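You operate a simulated robot arm through the tools that you are given. There is no shell and no other tool.

The job below is to be done with a simulated robot arm. You get a single attempt, and the scene is never put back.

TASK
Send the empty deep tote over to the line on the card.
Fine: the tote on the transfer; set route 1, start the transfer, stop it once the tote is over, route 1 back to I.

It is judged by the outcome, as a careful person would: the job done as asked, and still so three seconds after it is handed in. It fails if anything else is knocked over, pushed out of place, dropped, spilled or broken.

THE ROBOT
A 7-joint arm with a three-finger gripper, fixed in place. Base frame: the origin is on the floor under the middle of its stand, x ahead of it, y to its left, z up. Lengths are in mm, angles in rad, forces in N, time in s.
It reaches about 1342 mm from its shoulder. Its first joint turns from -2.897 to 2.897 rad. Payload 2.69 kg.
Tool frame: the origin (TCP) lies between the finger pads and is the grasp point; the fingertips stand 30 mm ahead of it; z points along the fingers, y is the line along which they close. The gripper opens to 128 mm; its body begins 117 mm behind the TCP.
Orientation is that of the tool frame in the base frame, as a unit quaternion [x, y, z, w]. With the fingers straight down and closing along the base's y, the tool's x points along the base's -x, its y along +y and its z along -z.

THE INTERFACE
- The arm moves only by the tool drive_tool. Its argument "moves" is one flat list of numbers, 6 for each row, row after row: the shift along the base's x, y, z in mm, then the turn, a rotation vector about the base's x, y, z in rad. In form: [tx, ty, tz, ax, ay, az, tx, ty, tz, ax, ay, az, ...]. A call has 1 to 20 rows; each row is the pose to reach, as a shift and turn from the pose commanded when the call began. "gripper" is the gripper command, from -1 (fully open) to 1 (shut), values between in proportion, set as the call begins (left out, the last holds). A row lasts 0.2 s, in which the tool goes at most 50 mm and 0.15 rad; a call with a longer step from one row to the next is refused whole, and so is a gripper value outside its range. Where a pose cannot be reached the arm comes as near as it can. A force on the tool above 40 N (or 10 N above the force at the start of the call, whichever is more), or a blocked arm, ends the call early, and 0.2 s more pass. Each finger travels about 127 mm/s and halts on what it meets, pressing with about 25 N; the grip force reading is that of the motor and also rises with nothing between the fingers. The clock runs only during rows and for 0.2 s after the last one: add rows that repeat a pose to give the fingers time. It gives the time, the measured TCP pose, the force on the tool (base axes), the opening and the grip force at its end, in the units of the frame above (readings bear some noise), with the torque about the TCP (base axes, N m) and any sound that the robot's microphone picked up.
- Cameras (640 x 400 px; columns grow to the right, rows downward): "scene" is fixed at [220.9, 500.6, 1729.3]; the picture's right is [-0.26, -0.96, 0.00], its down [-0.77, 0.21, -0.60] and it looks along [0.58, -0.16, -0.80] (base axes); focal length 308 px, centre (320, 200). "wrist" rides on the gripper at [58, 54, -131] in the tool frame; the picture's right is [-0.68, 0.74, 0.00], its down [-0.62, -0.57, -0.55] and it looks along [-0.40, -0.37, 0.84] (tool axes); focal length 234 px, centre (320, 200). There is no depth. A picture from a camera that has moved, and an enlarged one, comes with that camera's place and axes in the base frame and with its lens.
- get_image(camera): a new picture of that camera. No time passes.
- move_column(by): moves the trunk up (or, below 0, down) by that many mm; the arm rides with it, the base frame stays. It gives what a move gives, with no picture.
- close_up(camera, box): a new picture of the part [left, top, right, bottom] of that camera's present view, enlarged. No time passes.
- job_done(): hands the job in; it is judged then, once.

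Nothing tells you positions but the pictures and the camera data. Unless the task says otherwise, let go and move clear before handing in.

The tools are called after ">>>" as name(argument=value, ...) on one line, values as JSON. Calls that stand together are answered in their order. drive_tool: Moves the arm, as the interface text tells. Its arguments: {"type":"object","properties":{"moves":{"type":"array","items":{"type":"number"}},"gripper":{"type":"number"}},"required":["moves"]} The other tools are called the same way: move_column (by) moves the trunk up or down; get_image (camera) takes a picture; close_up (camera, box) takes an enlarged picture of a part of a camera's view; job_done () hands the job in.

At the start:

```text
time_s: 0.0
eef_pos: [531.6, 282.7, 1417.3]
tcp_rot: [0.0, 1.0, 0.0, 0.001]
contact_force: [0.0, 0.3, 0.4]
wrist_torque: [0.02, 0.03, -0.02]
opening: 128.2
finger_force: 0.0
trunk travel left (down, up): [-150.0, 200.0]
```

scene: 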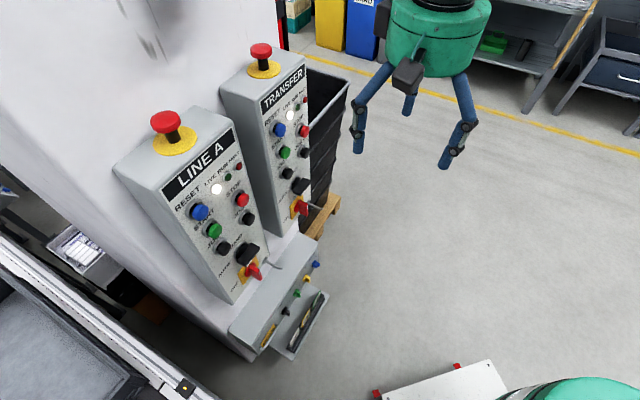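
wrist: 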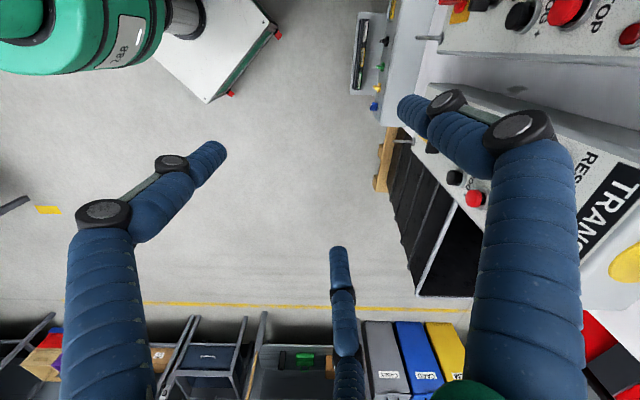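

I see two control boxes (LINE A and TRANSFER) on a column to the arm's left, with some valve/box below. I'll take closer pictures to understand what is there.

>>> get_image(camera="scene")

>>> close_up(camera="scene", box=[220, 40, 320, 220])

>>> close_up(camera="scene", box=[120, 100, 280, 300])

>>> close_up(camera="scene", box=[220, 230, 340, 370])

>>> close_up(camera="scene", box=[0, 180, 200, 400])

>>> close_up(camera="wrist", box=[330, 0, 640, 200])

```text
taken
```

scene: 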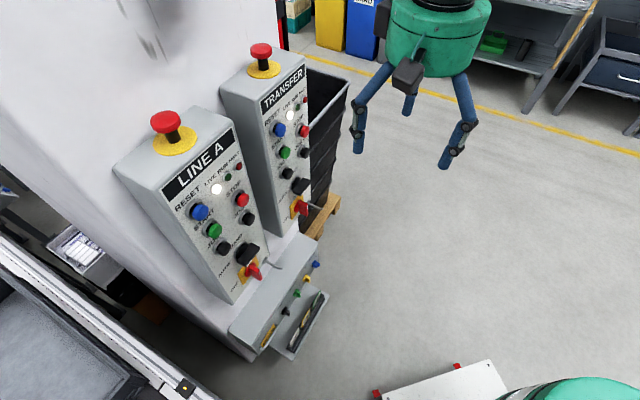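

```text
2.22 times, centred on (270, 130) of scene
camera zoom: at [220.9, 500.6, 1729.3], right [-0.26, -0.96, 0.0], down [-0.77, 0.21, -0.6], along [0.58, -0.16, -0.8], focal length 685 px, centre (431, 356)
```

zoom: 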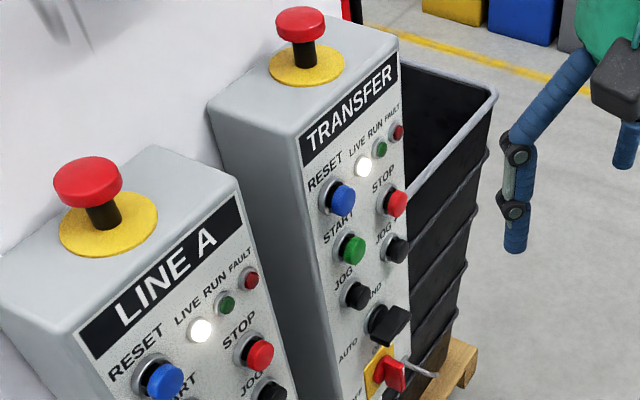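

```text
2.00 times, centred on (200, 200) of scene
camera zoom: at [220.9, 500.6, 1729.3], right [-0.26, -0.96, 0.0], down [-0.77, 0.21, -0.6], along [0.58, -0.16, -0.8], focal length 617 px, centre (560, 200)
```

zoom: 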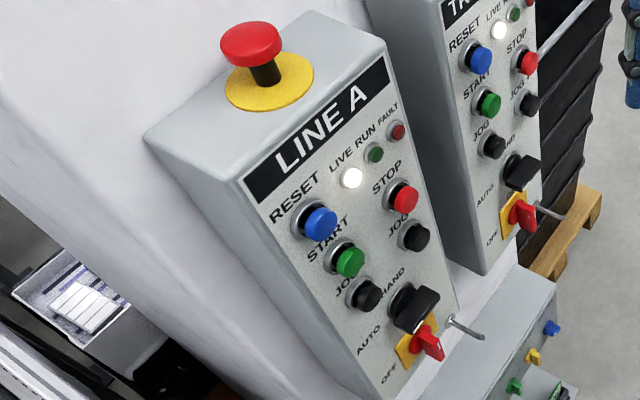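

```text
2.86 times, centred on (280, 300) of scene
camera zoom: at [220.9, 500.6, 1729.3], right [-0.26, -0.96, 0.0], down [-0.77, 0.21, -0.6], along [0.58, -0.16, -0.8], focal length 881 px, centre (434, -86)
```

zoom: 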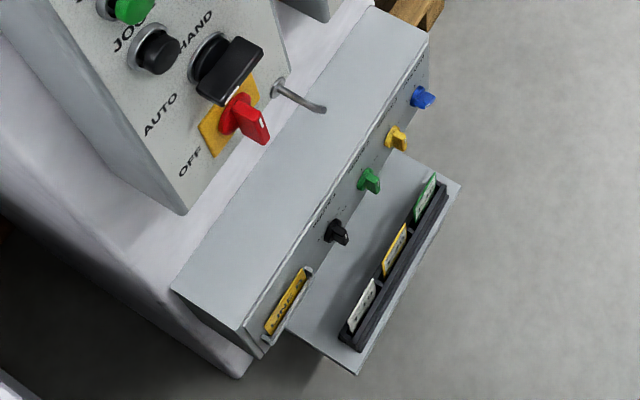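

```text
1.82 times, centred on (100, 290) of scene
camera zoom: at [220.9, 500.6, 1729.3], right [-0.26, -0.96, 0.0], down [-0.77, 0.21, -0.6], along [0.58, -0.16, -0.8], focal length 561 px, centre (720, 36)
```

zoom: 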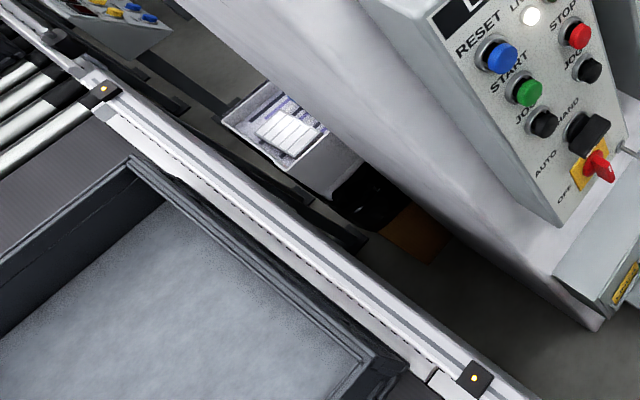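

```text
2.00 times, centred on (485, 100) of wrist
camera zoom: at [472.4, 337.3, 1546.7], right [0.68, 0.74, 0.0], down [0.62, -0.57, 0.55], along [0.4, -0.37, -0.84], focal length 468 px, centre (-10, 400)
```

zoom: 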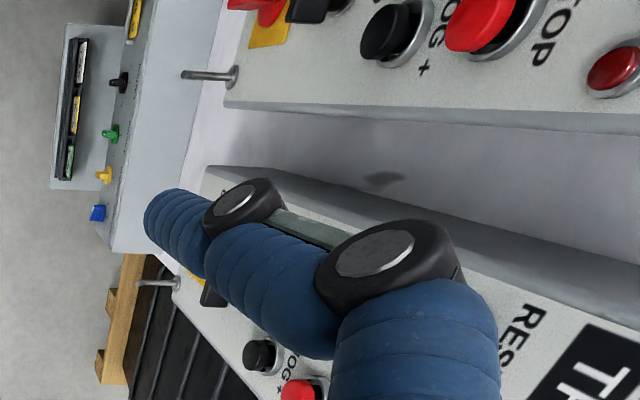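

I see the two panels facing the robot at about 45° left and a route box under them with four coloured knobs and a yellow card in a holder; a conveyor with totes is at lower left. I'll zoom in on the details.

>>> close_up(camera="scene", box=[250, 310, 290, 350])

>>> close_up(camera="scene", box=[270, 250, 340, 350])

>>> close_up(camera="scene", box=[50, 220, 130, 290])

>>> close_up(camera="wrist", box=[340, 0, 420, 120])

>>> close_up(camera="scene", box=[0, 170, 80, 280])

>>> close_up(camera="scene", box=[340, 330, 540, 400])

```text
10.00 times, centred on (270, 330) of scene
camera zoom: at [220.9, 500.6, 1729.3], right [-0.26, -0.96, 0.0], down [-0.77, 0.21, -0.6], along [0.58, -0.16, -0.8], focal length 3084 px, centre (820, -1100)
```

zoom: 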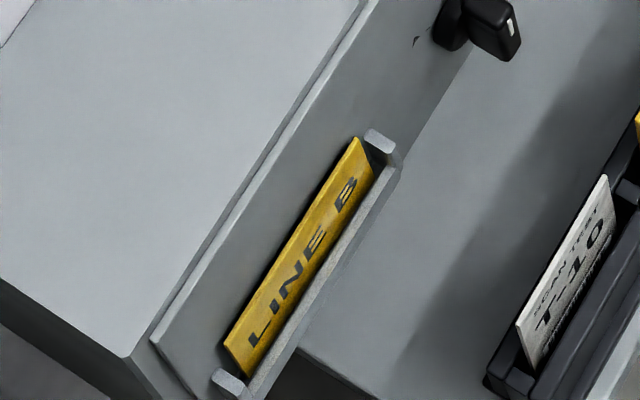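

```text
4.00 times, centred on (305, 300) of scene
camera zoom: at [220.9, 500.6, 1729.3], right [-0.26, -0.96, 0.0], down [-0.77, 0.21, -0.6], along [0.58, -0.16, -0.8], focal length 1233 px, centre (380, -200)
```

zoom: 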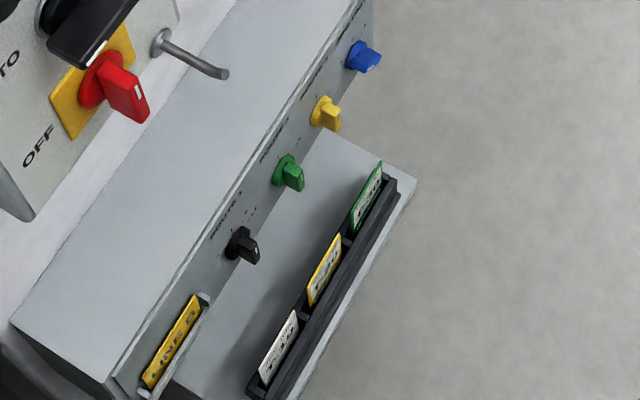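

```text
5.71 times, centred on (90, 255) of scene
camera zoom: at [220.9, 500.6, 1729.3], right [-0.26, -0.96, 0.0], down [-0.77, 0.21, -0.6], along [0.58, -0.16, -0.8], focal length 1762 px, centre (1634, -114)
```

zoom: 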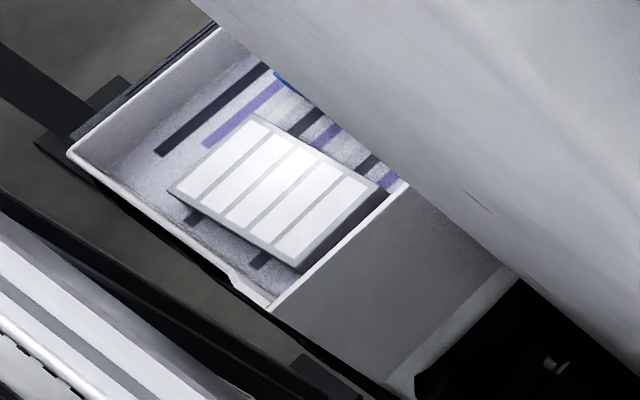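

```text
3.33 times, centred on (380, 60) of wrist
camera zoom: at [472.4, 337.3, 1546.7], right [0.68, 0.74, 0.0], down [0.62, -0.57, 0.55], along [0.4, -0.37, -0.84], focal length 781 px, centre (120, 667)
```

zoom: 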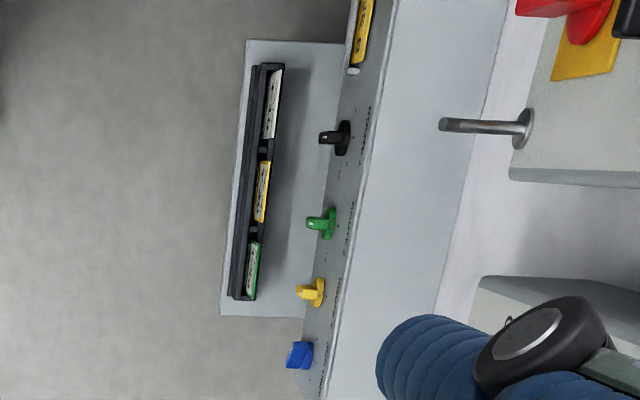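

```text
3.64 times, centred on (40, 225) of scene
camera zoom: at [220.9, 500.6, 1729.3], right [-0.26, -0.96, 0.0], down [-0.77, 0.21, -0.6], along [0.58, -0.16, -0.8], focal length 1121 px, centre (1338, 109)
```

zoom: 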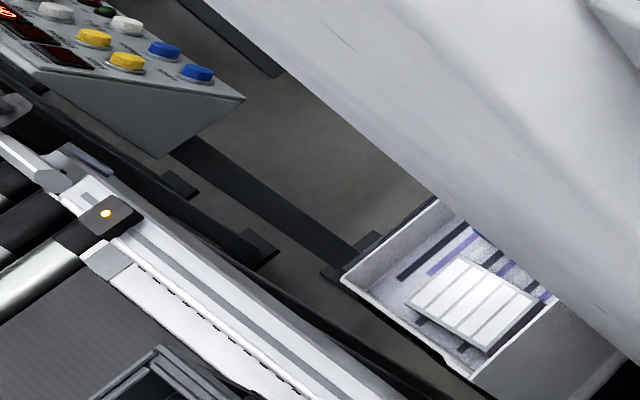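

```text
3.20 times, centred on (440, 365) of scene
camera zoom: at [220.9, 500.6, 1729.3], right [-0.26, -0.96, 0.0], down [-0.77, 0.21, -0.6], along [0.58, -0.16, -0.8], focal length 987 px, centre (-64, -328)
```

zoom: 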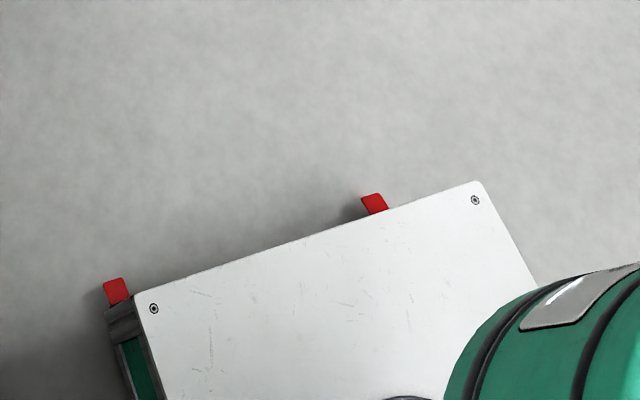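

The card in the holder reads LINE B; there is another console far left and conveyors with totes. I'll swing the wrist camera round to look toward the conveyors (turn about vertical, moving slightly back and up, away from the panels).

>>> drive_tool(moves=[-15, 5, 3, 0, 0, 0.14, -30, 10, 6, 0, 0, 0.28, -45, 15, 9, 0, 0, 0.42, -60, 20, 12, 0, 0, 0.56, -75, 25, 15, 0, 0, 0.7, -90, 30, 18, 0, 0, 0.84, -105, 35, 21, 0, 0, 0.98, -120, 40, 24, 0, 0, 1.12, -135, 45, 27, 0, 0, 1.26, -150, 50, 30, 0, 0, 1.4, -165, 55, 33, 0, 0, 1.54])

>>> get_image(camera="wrist")

>>> get_image(camera="scene")

```text
time_s: 2.4
eef_pos: [366.0, 340.0, 1450.1]
tcp_rot: [-0.698, 0.717, 0.0, 0.0]
contact_force: [-0.6, -0.5, 0.0]
wrist_torque: [0.0, -0.01, 0.01]
opening: 127.9
finger_force: 0.0
trunk travel left (down, up): [-150.0, 200.0]
```

```text
taken
camera wrist: at [310.0, 282.3, 1580.8], right [-0.72, 0.7, 0.0], down [0.58, 0.6, 0.55], along [0.38, 0.39, -0.84], focal length 234 px, centre (320, 200)
```

wrist: 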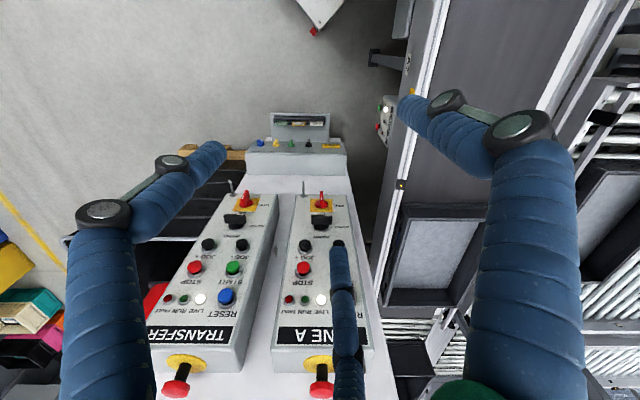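

```text
taken
```

scene: 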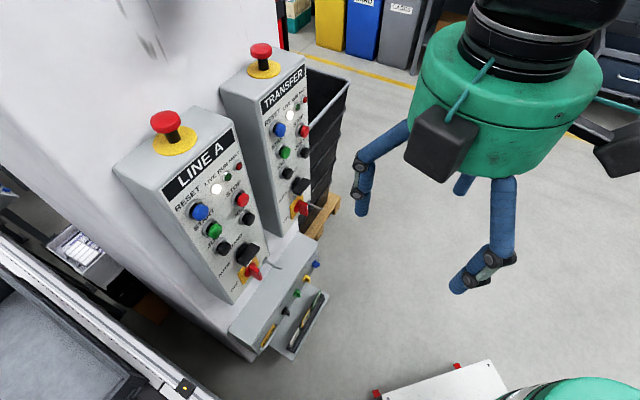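

Now I see both panels (upside down in the view) and on the right a belt conveyor with one tote, roller lanes with others. I'll keep turning to see the conveyors fully.

>>> drive_tool(moves=[0, 0, 10, 0, 0, 0.14, 0, 0, 20, 0, 0, 0.28, 0, 0, 30, 0, 0, 0.42, 0, 0, 40, 0, 0, 0.56, 0, 0, 40, 0, 0, 0.7, 0, 0, 40, 0, 0, 0.84])

>>> get_image(camera="wrist")

```text
time_s: 3.8
eef_pos: [366.0, 338.6, 1489.8]
tcp_rot: [0.929, -0.37, 0.0, -0.001]
contact_force: [0.3, -0.3, 0.9]
wrist_torque: [0.01, 0.0, 0.0]
opening: 128.0
finger_force: 0.1
trunk travel left (down, up): [-150.0, 200.0]
```

```text
taken
camera wrist: at [371.2, 259.8, 1619.9], right [-1.0, -0.07, 0.0], down [-0.06, 0.83, 0.55], along [-0.04, 0.55, -0.84], focal length 234 px, centre (320, 200)
```

wrist: 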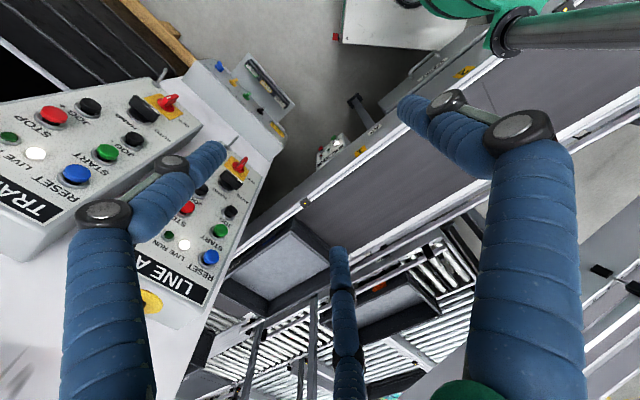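

I need a more horizontal view of the conveyors, so I'll tilt the camera up toward +y.

>>> drive_tool(moves=[-10, -10, 0, 0.12, 0, 0, -20, -20, 0, 0.24, 0, 0, -30, -30, 0, 0.36, 0, 0, -40, -40, 0, 0.48, 0, 0, -50, -50, 0, 0.6, 0, 0])

>>> get_image(camera="wrist")

```text
time_s: 5.0
eef_pos: [317.3, 288.3, 1490.5]
tcp_rot: [0.887, -0.355, -0.109, -0.276]
contact_force: [-0.5, -0.2, 0.9]
wrist_torque: [-0.01, 0.02, 0.02]
opening: 128.1
finger_force: 0.1
trunk travel left (down, up): [-150.0, 200.0]
```

```text
taken
camera wrist: at [321.0, 148.9, 1552.2], right [-1.0, -0.05, -0.04], down [-0.06, 0.38, 0.92], along [-0.04, 0.92, -0.38], focal length 234 px, centre (320, 200)
```

wrist: 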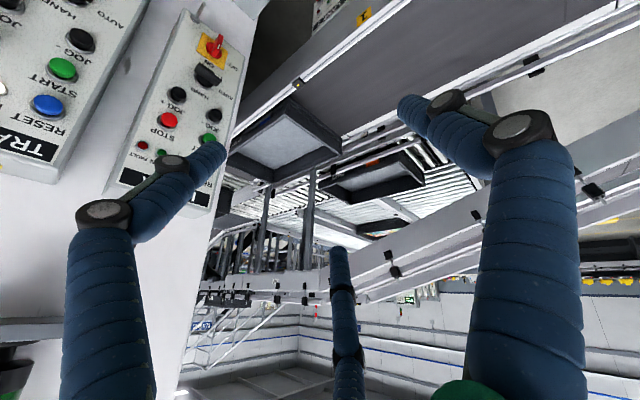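

The view is upside down; I see a tote on the near belt, more totes on a roller lane behind. Zooming in on them.

>>> close_up(camera="wrist", box=[210, 60, 490, 240])

>>> close_up(camera="wrist", box=[240, 0, 420, 100])

>>> close_up(camera="wrist", box=[480, 20, 640, 230])

>>> close_up(camera="wrist", box=[0, 0, 240, 220])

```text
2.22 times, centred on (350, 150) of wrist
camera zoom: at [321.0, 148.9, 1552.2], right [-1.0, -0.05, -0.04], down [-0.06, 0.38, 0.92], along [-0.04, 0.92, -0.38], focal length 520 px, centre (253, 311)
```

zoom: 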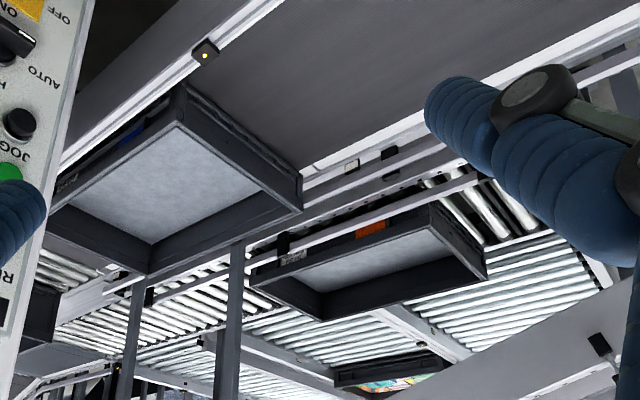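

```text
3.56 times, centred on (330, 50) of wrist
camera zoom: at [321.0, 148.9, 1552.2], right [-1.0, -0.05, -0.04], down [-0.06, 0.38, 0.92], along [-0.04, 0.92, -0.38], focal length 833 px, centre (284, 733)
```

zoom: 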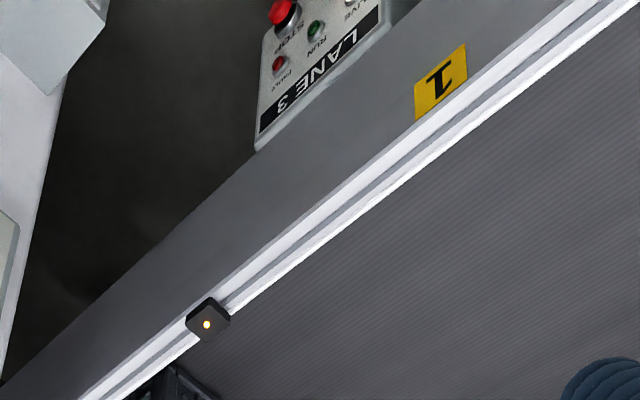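

```text
1.90 times, centred on (560, 125) of wrist
camera zoom: at [321.0, 148.9, 1552.2], right [-1.0, -0.05, -0.04], down [-0.06, 0.38, 0.92], along [-0.04, 0.92, -0.38], focal length 446 px, centre (-137, 343)
```

zoom: 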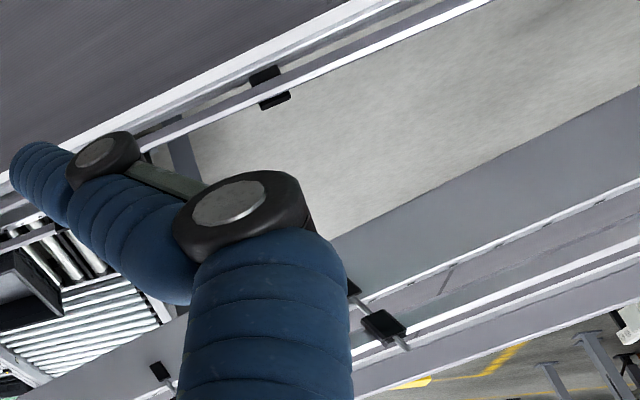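

```text
1.82 times, centred on (120, 110) of wrist
camera zoom: at [321.0, 148.9, 1552.2], right [-1.0, -0.05, -0.04], down [-0.06, 0.38, 0.92], along [-0.04, 0.92, -0.38], focal length 426 px, centre (684, 364)
```

zoom: 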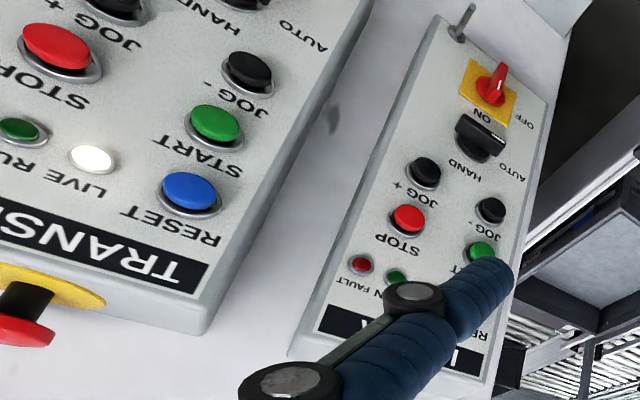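

The whole cell is turned about 44° left: the panels face the robot and the belt (labelled 1) runs alongside them on the left, at about z 800. I'll raise the trunk and move the camera up and left for an overview of the totes.

>>> move_column(by=150)

>>> drive_tool(moves=[-25, 30, 0, 0, 0, 0, -50, 60, 0, -0.08, 0, 0, -75, 90, 0, -0.16, 0, 0, -100, 120, 0, -0.24, 0, 0, -125, 150, 0, -0.3, 0, 0, -150, 180, 0, -0.3, 0, 0, -170, 210, 0, -0.3, 0, 0])

>>> get_image(camera="wrist")

>>> get_image(camera="scene")

```text
time_s: 6.8
eef_pos: [315.5, 288.4, 1639.4]
tcp_rot: [0.888, -0.354, -0.11, -0.273]
contact_force: [-0.4, -0.8, 0.3]
wrist_torque: [0.02, 0.01, 0.04]
opening: 128.2
finger_force: 0.0
trunk travel left (down, up): [-300.0, 50.0]
```

```text
time_s: 8.3
eef_pos: [150.4, 499.1, 1627.5]
tcp_rot: [0.917, -0.373, -0.054, -0.129]
contact_force: [0.3, -1.3, -0.3]
wrist_torque: [0.05, 0.01, -0.02]
opening: 127.8
finger_force: 0.0
trunk travel left (down, up): [-300.0, 50.0]
```

```text
taken
camera wrist: at [154.8, 385.9, 1731.7], right [-1.0, -0.05, -0.01], down [-0.05, 0.65, 0.76], along [-0.03, 0.76, -0.65], focal length 234 px, centre (320, 200)
```

wrist: 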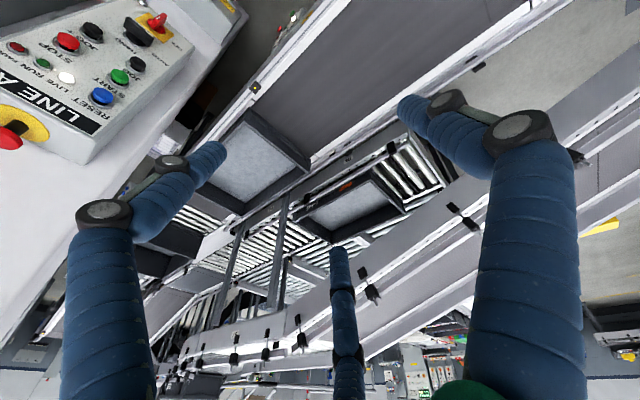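

```text
taken
```

scene: 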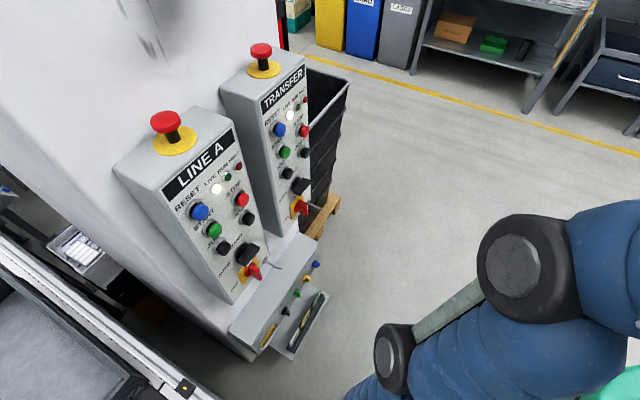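

I can see the near belt with a tote, and a parallel roller lane with further totes. Zooming in.

>>> close_up(camera="wrist", box=[120, 90, 420, 290])

>>> close_up(camera="wrist", box=[140, 240, 460, 400])

>>> close_up(camera="wrist", box=[250, 0, 640, 110])

```text
2.00 times, centred on (270, 190) of wrist
camera zoom: at [154.8, 385.9, 1731.7], right [-1.0, -0.05, -0.01], down [-0.05, 0.65, 0.76], along [-0.03, 0.76, -0.65], focal length 468 px, centre (420, 220)
```

zoom: 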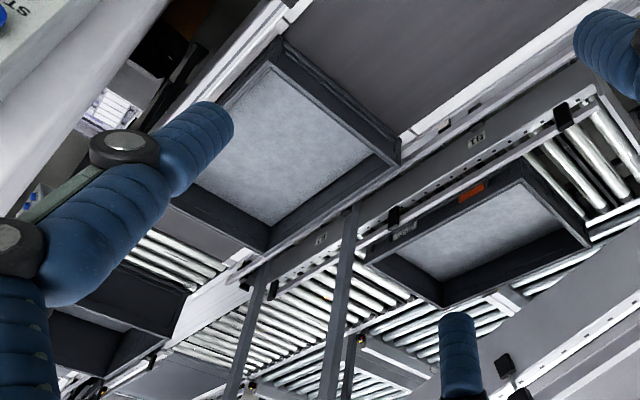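

```text
2.00 times, centred on (300, 320) of wrist
camera zoom: at [154.8, 385.9, 1731.7], right [-1.0, -0.05, -0.01], down [-0.05, 0.65, 0.76], along [-0.03, 0.76, -0.65], focal length 468 px, centre (360, -40)
```

zoom: 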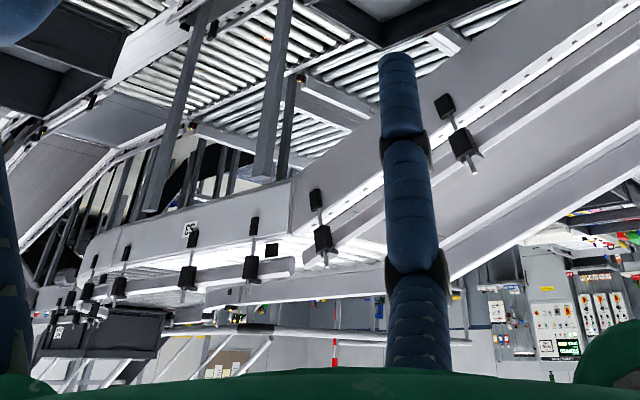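

```text
1.64 times, centred on (445, 55) of wrist
camera zoom: at [154.8, 385.9, 1731.7], right [-1.0, -0.05, -0.01], down [-0.05, 0.65, 0.76], along [-0.03, 0.76, -0.65], focal length 384 px, centre (115, 438)
```

zoom: 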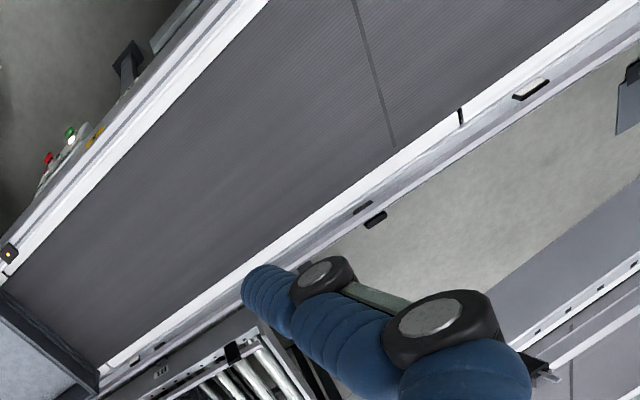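

I'll now go look at the route box labels and cards closely: first close the gripper for a better view, then move back to the front of the panels.

>>> drive_tool(moves=[20, -25, 0, 0, 0, -0.1, 40, -50, 0, 0, 0, -0.2, 60, -75, 0, 0, 0, -0.3, 80, -100, 0, 0, 0, -0.4, 100, -125, 0, 0, 0, -0.5, 120, -150, 0, 0, 0, -0.6, 140, -175, 0, 0, 0, -0.7, 160, -200, 0, 0, 0, -0.8], gripper=1)

>>> get_image(camera="wrist")

```text
time_s: 10.2
eef_pos: [307.5, 299.2, 1639.8]
tcp_rot: [0.702, -0.697, 0.002, -0.149]
contact_force: [0.6, -0.1, -0.3]
wrist_torque: [0.0, 0.0, 0.01]
opening: 2.1
finger_force: 24.0
trunk travel left (down, up): [-300.0, 50.0]
```

```text
taken
camera wrist: at [227.9, 215.5, 1741.5], right [-0.74, 0.67, -0.02], down [0.42, 0.48, 0.77], along [0.53, 0.56, -0.64], focal length 234 px, centre (320, 200)
```

wrist: 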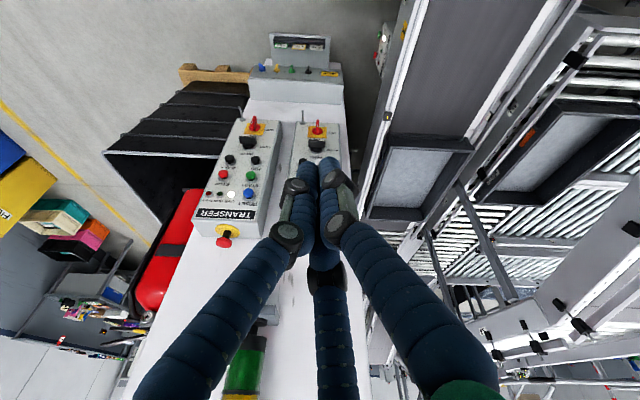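

With the gripper shut the view is much clearer. Zooming on the conveyor area and the route box.

>>> close_up(camera="wrist", box=[340, 80, 640, 280])

>>> close_up(camera="wrist", box=[240, 20, 360, 110])

>>> close_up(camera="wrist", box=[360, 0, 640, 120])

>>> close_up(camera="wrist", box=[180, 100, 360, 250])

>>> close_up(camera="wrist", box=[480, 180, 640, 400])

```text
2.00 times, centred on (490, 180) of wrist
camera zoom: at [227.9, 215.5, 1741.5], right [-0.74, 0.67, -0.02], down [0.42, 0.48, 0.77], along [0.53, 0.56, -0.64], focal length 468 px, centre (-20, 240)
```

zoom: 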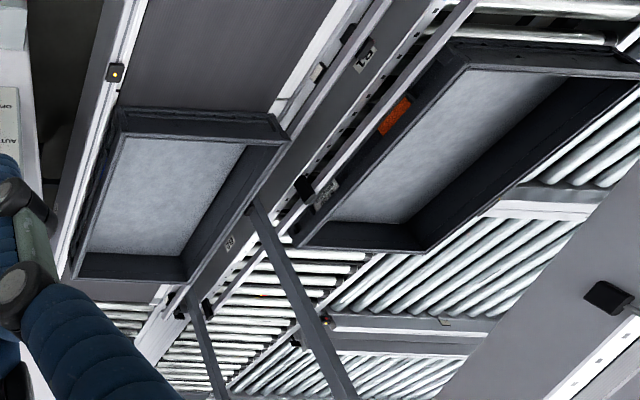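

```text
4.44 times, centred on (300, 65) of wrist
camera zoom: at [227.9, 215.5, 1741.5], right [-0.74, 0.67, -0.02], down [0.42, 0.48, 0.77], along [0.53, 0.56, -0.64], focal length 1041 px, centre (409, 800)
```

zoom: 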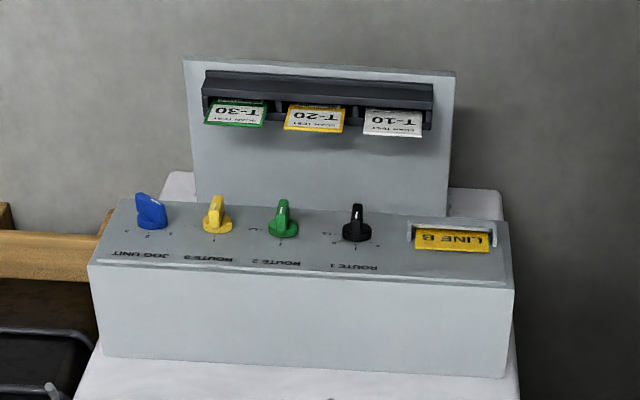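

```text
2.29 times, centred on (500, 60) of wrist
camera zoom: at [227.9, 215.5, 1741.5], right [-0.74, 0.67, -0.02], down [0.42, 0.48, 0.77], along [0.53, 0.56, -0.64], focal length 535 px, centre (-91, 520)
```

zoom: 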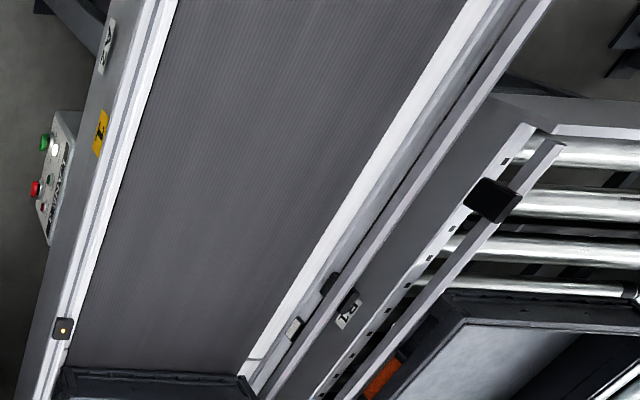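

```text
2.67 times, centred on (270, 175) of wrist
camera zoom: at [227.9, 215.5, 1741.5], right [-0.74, 0.67, -0.02], down [0.42, 0.48, 0.77], along [0.53, 0.56, -0.64], focal length 624 px, centre (453, 267)
```

zoom: 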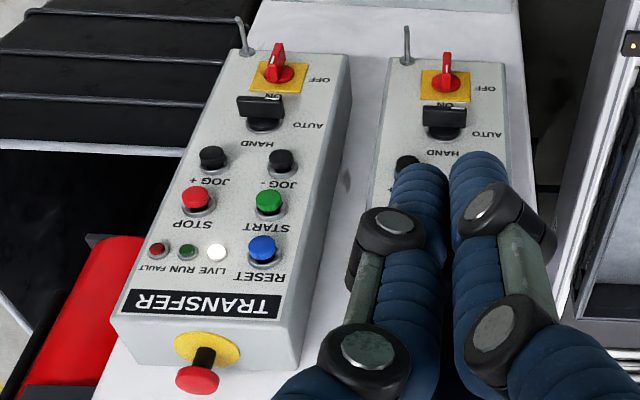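

```text
1.82 times, centred on (560, 290) of wrist
camera zoom: at [227.9, 215.5, 1741.5], right [-0.74, 0.67, -0.02], down [0.42, 0.48, 0.77], along [0.53, 0.56, -0.64], focal length 426 px, centre (-116, 36)
```

zoom: 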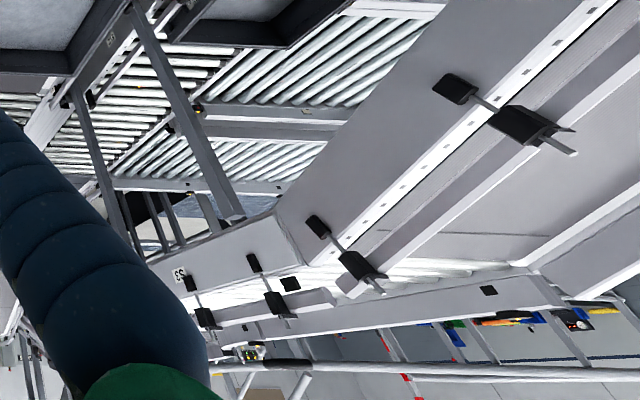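

The route box reads, left to right (facing it): LINE B card, ROUTE 1 (black), ROUTE 2 (green), ROUTE 3 (yellow), JOG UNIT (blue). I'll zoom more to read scale marks.

>>> close_up(camera="wrist", box=[290, 52, 330, 77])

>>> close_up(camera="wrist", box=[255, 52, 300, 80])

>>> close_up(camera="wrist", box=[270, 30, 330, 60])

>>> close_up(camera="wrist", box=[225, 110, 275, 160])

>>> close_up(camera="wrist", box=[370, 130, 480, 230])

>>> close_up(camera="wrist", box=[480, 90, 640, 210])

```text
16.00 times, centred on (310, 64) of wrist
camera zoom: at [227.9, 215.5, 1741.5], right [-0.74, 0.67, -0.02], down [0.42, 0.48, 0.77], along [0.53, 0.56, -0.64], focal length 3747 px, centre (480, 2368)
```

zoom: 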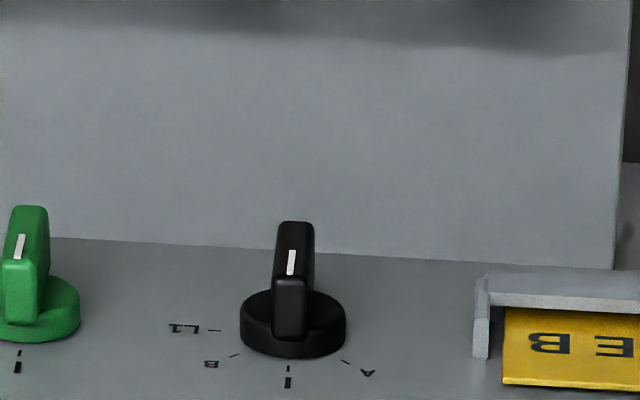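

```text
14.22 times, centred on (278, 66) of wrist
camera zoom: at [227.9, 215.5, 1741.5], right [-0.74, 0.67, -0.02], down [0.42, 0.48, 0.77], along [0.53, 0.56, -0.64], focal length 3330 px, centre (924, 2106)
```

zoom: 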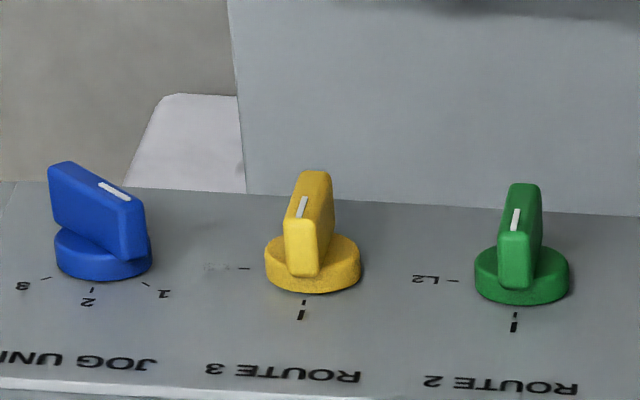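

```text
10.67 times, centred on (300, 45) of wrist
camera zoom: at [227.9, 215.5, 1741.5], right [-0.74, 0.67, -0.02], down [0.42, 0.48, 0.77], along [0.53, 0.56, -0.64], focal length 2498 px, centre (533, 1853)
```

zoom: 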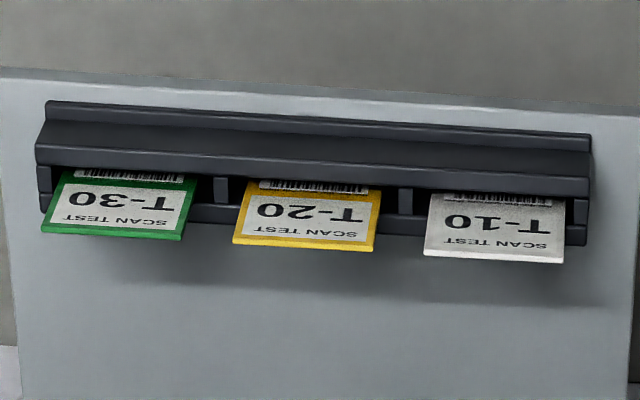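

```text
8.00 times, centred on (250, 135) of wrist
camera zoom: at [227.9, 215.5, 1741.5], right [-0.74, 0.67, -0.02], down [0.42, 0.48, 0.77], along [0.53, 0.56, -0.64], focal length 1873 px, centre (880, 720)
```

zoom: 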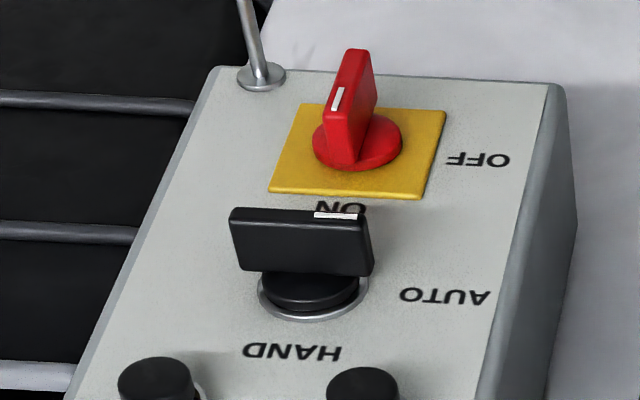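

```text
4.00 times, centred on (425, 180) of wrist
camera zoom: at [227.9, 215.5, 1741.5], right [-0.74, 0.67, -0.02], down [0.42, 0.48, 0.77], along [0.53, 0.56, -0.64], focal length 937 px, centre (-100, 280)
```

zoom: 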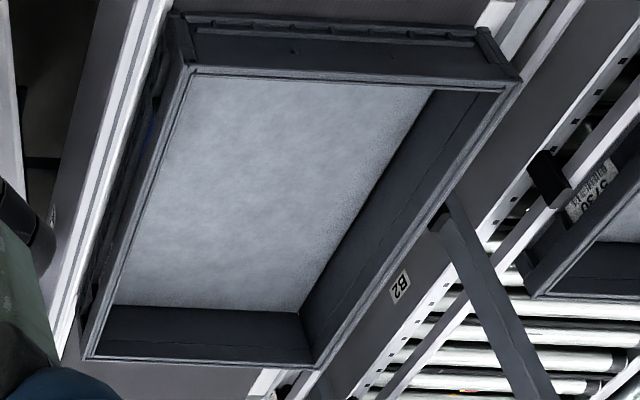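

```text
3.33 times, centred on (560, 150) of wrist
camera zoom: at [227.9, 215.5, 1741.5], right [-0.74, 0.67, -0.02], down [0.42, 0.48, 0.77], along [0.53, 0.56, -0.64], focal length 781 px, centre (-480, 367)
```

zoom: 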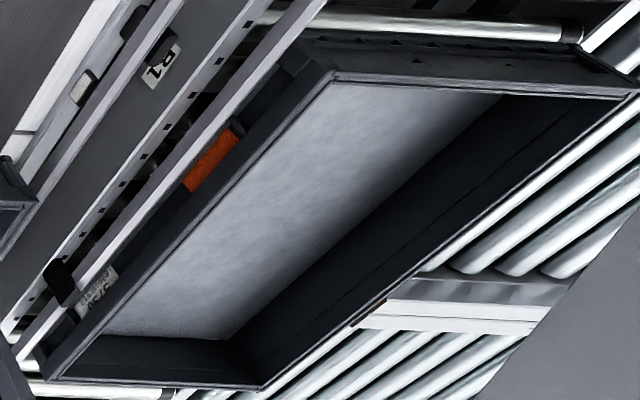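

Route 1 (black) stands at I, with A to its left, B and L1 to its right; the TRANSFER panel is live, in AUTO and ON. Next I need a better view of the totes beyond, so I'll move the camera over toward the conveyors.

>>> drive_tool(moves=[-16, 40, 0, 0, 0, 0.03, -33, 81, 0, 0, 0, 0.06, -50, 122, 0, 0, 0, 0.09, -66, 162, 0, 0, 0, 0.12, -83, 203, 0, 0, 0, 0.15, -99, 244, 0, 0, 0, 0.18, -116, 284, 0, 0, 0, 0.2, -132, 325, 0, 0, 0, 0.2])

>>> get_image(camera="wrist")

```text
time_s: 11.9
eef_pos: [173.0, 625.0, 1638.7]
tcp_rot: [0.768, -0.622, -0.012, -0.148]
contact_force: [-0.3, 0.9, -0.7]
wrist_torque: [-0.07, -0.02, -0.03]
opening: 2.2
finger_force: 25.1
trunk travel left (down, up): [-300.0, 50.0]
```

```text
taken
camera wrist: at [112.3, 528.4, 1739.2], right [-0.86, 0.51, -0.02], down [0.31, 0.56, 0.77], along [0.41, 0.66, -0.64], focal length 234 px, centre (320, 200)
```

wrist: 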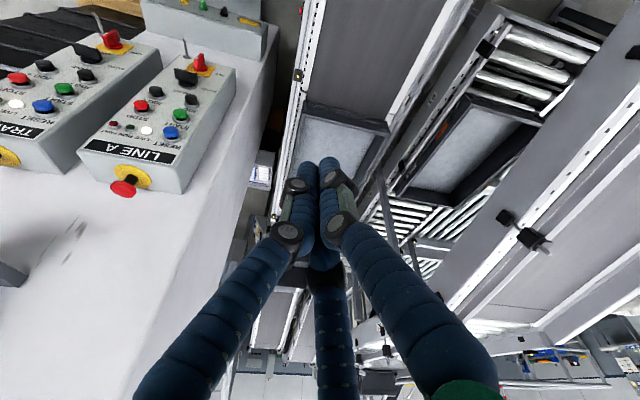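

From here I see tote 1 at the belt's end under the fingers' image and tote 2 on the roller lane. I'll zoom in.

>>> close_up(camera="wrist", box=[230, 60, 410, 200])

>>> close_up(camera="wrist", box=[220, 150, 300, 370])

>>> close_up(camera="wrist", box=[340, 170, 500, 370])

>>> close_up(camera="wrist", box=[380, 0, 640, 200])

```text
2.86 times, centred on (320, 130) of wrist
camera zoom: at [112.3, 528.4, 1739.2], right [-0.86, 0.51, -0.02], down [0.31, 0.56, 0.77], along [0.41, 0.66, -0.64], focal length 669 px, centre (320, 400)
```

zoom: 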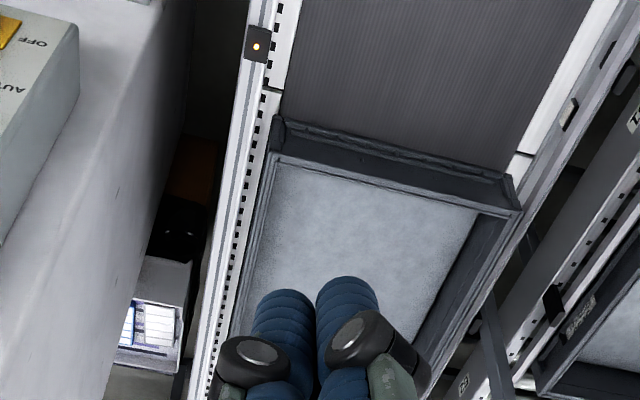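

```text
1.82 times, centred on (260, 260) of wrist
camera zoom: at [112.3, 528.4, 1739.2], right [-0.86, 0.51, -0.02], down [0.31, 0.56, 0.77], along [0.41, 0.66, -0.64], focal length 426 px, centre (429, 91)
```

zoom: 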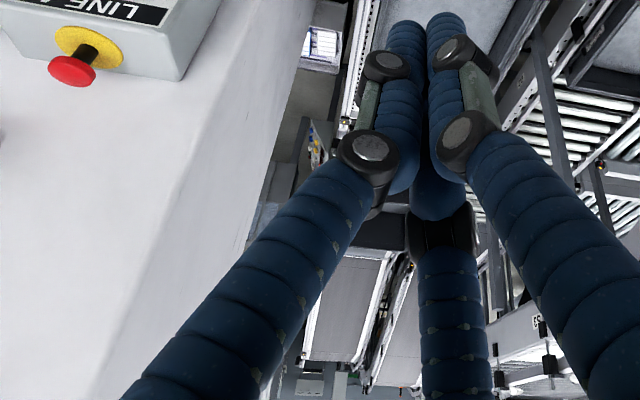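

```text
2.00 times, centred on (420, 270) of wrist
camera zoom: at [112.3, 528.4, 1739.2], right [-0.86, 0.51, -0.02], down [0.31, 0.56, 0.77], along [0.41, 0.66, -0.64], focal length 468 px, centre (120, 60)
```

zoom: 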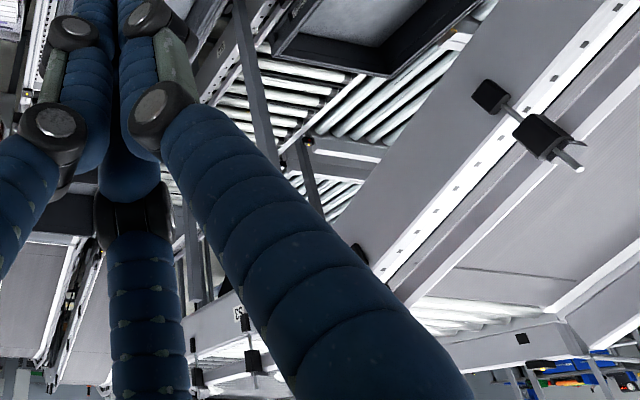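

```text
2.00 times, centred on (510, 100) of wrist
camera zoom: at [112.3, 528.4, 1739.2], right [-0.86, 0.51, -0.02], down [0.31, 0.56, 0.77], along [0.41, 0.66, -0.64], focal length 468 px, centre (-60, 400)
```

zoom: 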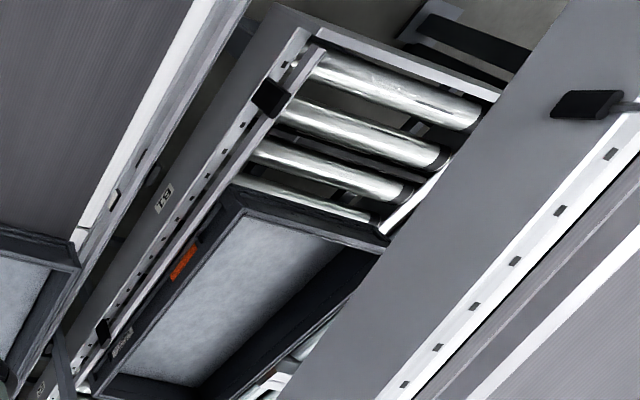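

I'll yaw the camera left so the far part of the lanes isn't hidden by the fingers.

>>> drive_tool(moves=[0, 0, 10, 0, 0, 0.14, 0, 0, 20, 0, 0, 0.28, 0, 0, 30, 0, 0, 0.42, 0, 0, 40, 0, 0, 0.56, 0, 0, 40, 0, 0, 0.65])

>>> get_image(camera="wrist")

>>> close_up(camera="wrist", box=[100, 60, 320, 260])

>>> close_up(camera="wrist", box=[0, 200, 260, 400])

>>> close_up(camera="wrist", box=[340, 60, 640, 300])

```text
time_s: 13.2
eef_pos: [175.0, 622.5, 1681.4]
tcp_rot: [0.927, -0.343, -0.059, -0.138]
contact_force: [0.2, -0.3, -0.2]
wrist_torque: [-0.01, 0.01, 0.0]
opening: 2.2
finger_force: 25.0
trunk travel left (down, up): [-300.0, 50.0]
```

```text
taken
camera wrist: at [185.0, 508.8, 1782.0], right [-0.99, -0.12, -0.02], down [-0.09, 0.63, 0.77], along [-0.08, 0.77, -0.64], focal length 234 px, centre (320, 200)
```

wrist: 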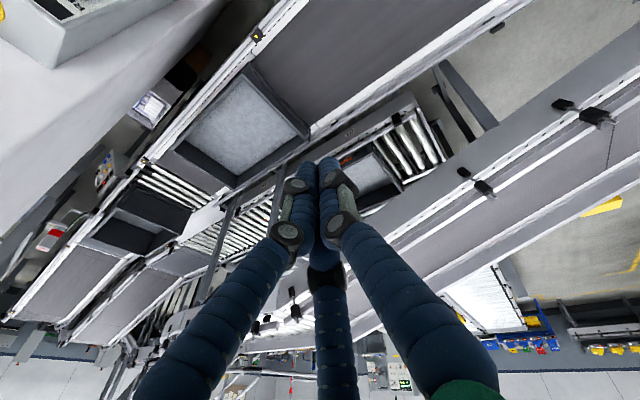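

```text
2.00 times, centred on (210, 160) of wrist
camera zoom: at [185.0, 508.8, 1782.0], right [-0.99, -0.12, -0.02], down [-0.09, 0.63, 0.77], along [-0.08, 0.77, -0.64], focal length 468 px, centre (540, 280)
```

zoom: 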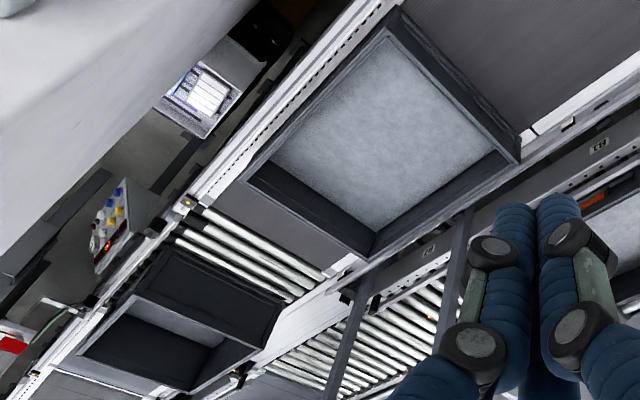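

```text
2.00 times, centred on (130, 300) of wrist
camera zoom: at [185.0, 508.8, 1782.0], right [-0.99, -0.12, -0.02], down [-0.09, 0.63, 0.77], along [-0.08, 0.77, -0.64], focal length 468 px, centre (700, 0)
```

zoom: 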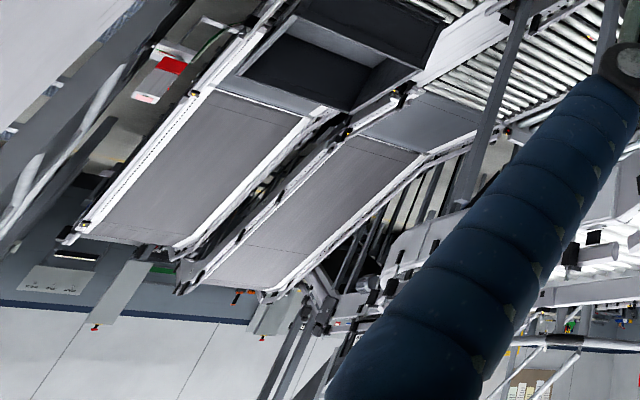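

```text
1.67 times, centred on (490, 180) of wrist
camera zoom: at [185.0, 508.8, 1782.0], right [-0.99, -0.12, -0.02], down [-0.09, 0.63, 0.77], along [-0.08, 0.77, -0.64], focal length 390 px, centre (37, 233)
```

zoom: 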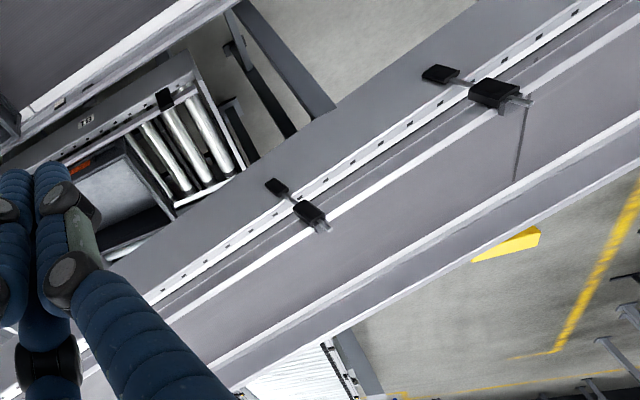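

Now the layout is clear: belt 1 carries tote 1, then comes a roller section (the transfer) with a deep dark tote on it, then two outfeed lanes. I'll zoom in on that tote and on the console beside it.

>>> close_up(camera="wrist", box=[80, 160, 240, 280])

>>> close_up(camera="wrist", box=[80, 80, 190, 200])

>>> close_up(camera="wrist", box=[0, 190, 100, 290])

>>> close_up(camera="wrist", box=[170, 180, 300, 300])

```text
3.33 times, centred on (160, 220) of wrist
camera zoom: at [185.0, 508.8, 1782.0], right [-0.99, -0.12, -0.02], down [-0.09, 0.63, 0.77], along [-0.08, 0.77, -0.64], focal length 781 px, centre (853, 133)
```

zoom: 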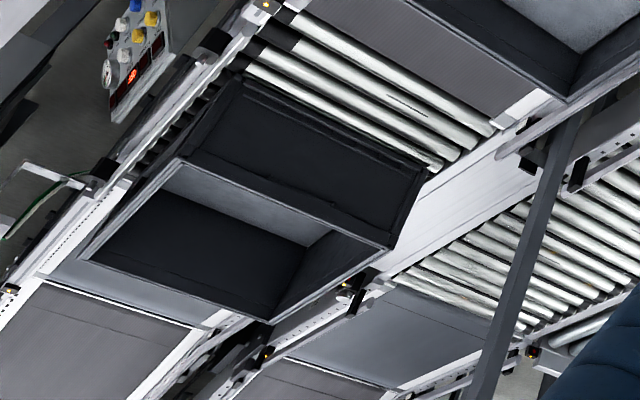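

```text
3.33 times, centred on (135, 140) of wrist
camera zoom: at [185.0, 508.8, 1782.0], right [-0.99, -0.12, -0.02], down [-0.09, 0.63, 0.77], along [-0.08, 0.77, -0.64], focal length 781 px, centre (937, 400)
```

zoom: 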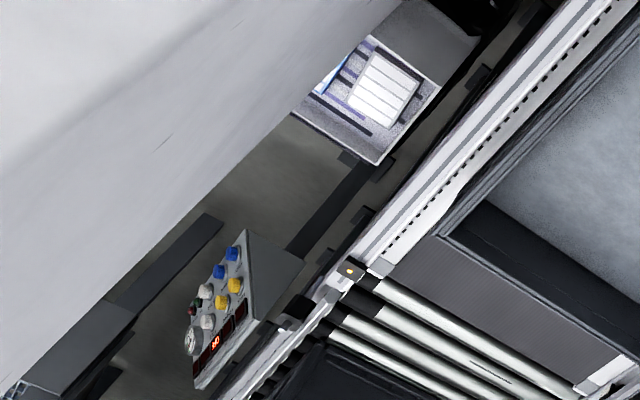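

```text
4.00 times, centred on (50, 240) of wrist
camera zoom: at [185.0, 508.8, 1782.0], right [-0.99, -0.12, -0.02], down [-0.09, 0.63, 0.77], along [-0.08, 0.77, -0.64], focal length 937 px, centre (1400, 40)
```

zoom: 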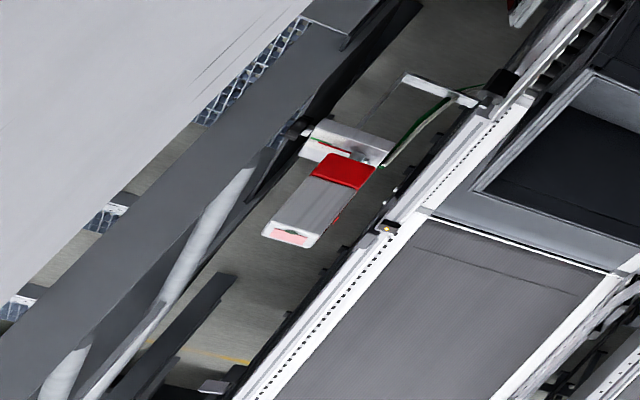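

```text
3.33 times, centred on (235, 240) of wrist
camera zoom: at [185.0, 508.8, 1782.0], right [-0.99, -0.12, -0.02], down [-0.09, 0.63, 0.77], along [-0.08, 0.77, -0.64], focal length 781 px, centre (603, 67)
```

zoom: 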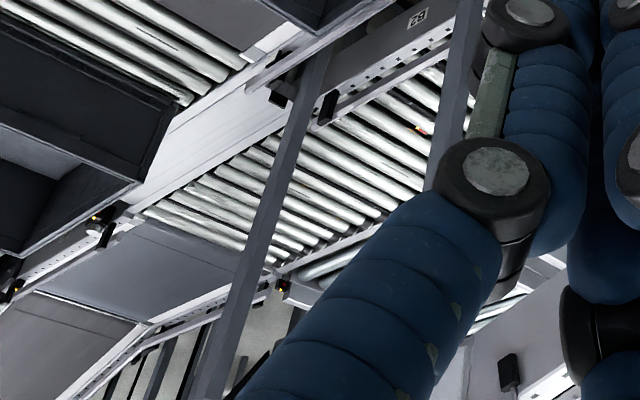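

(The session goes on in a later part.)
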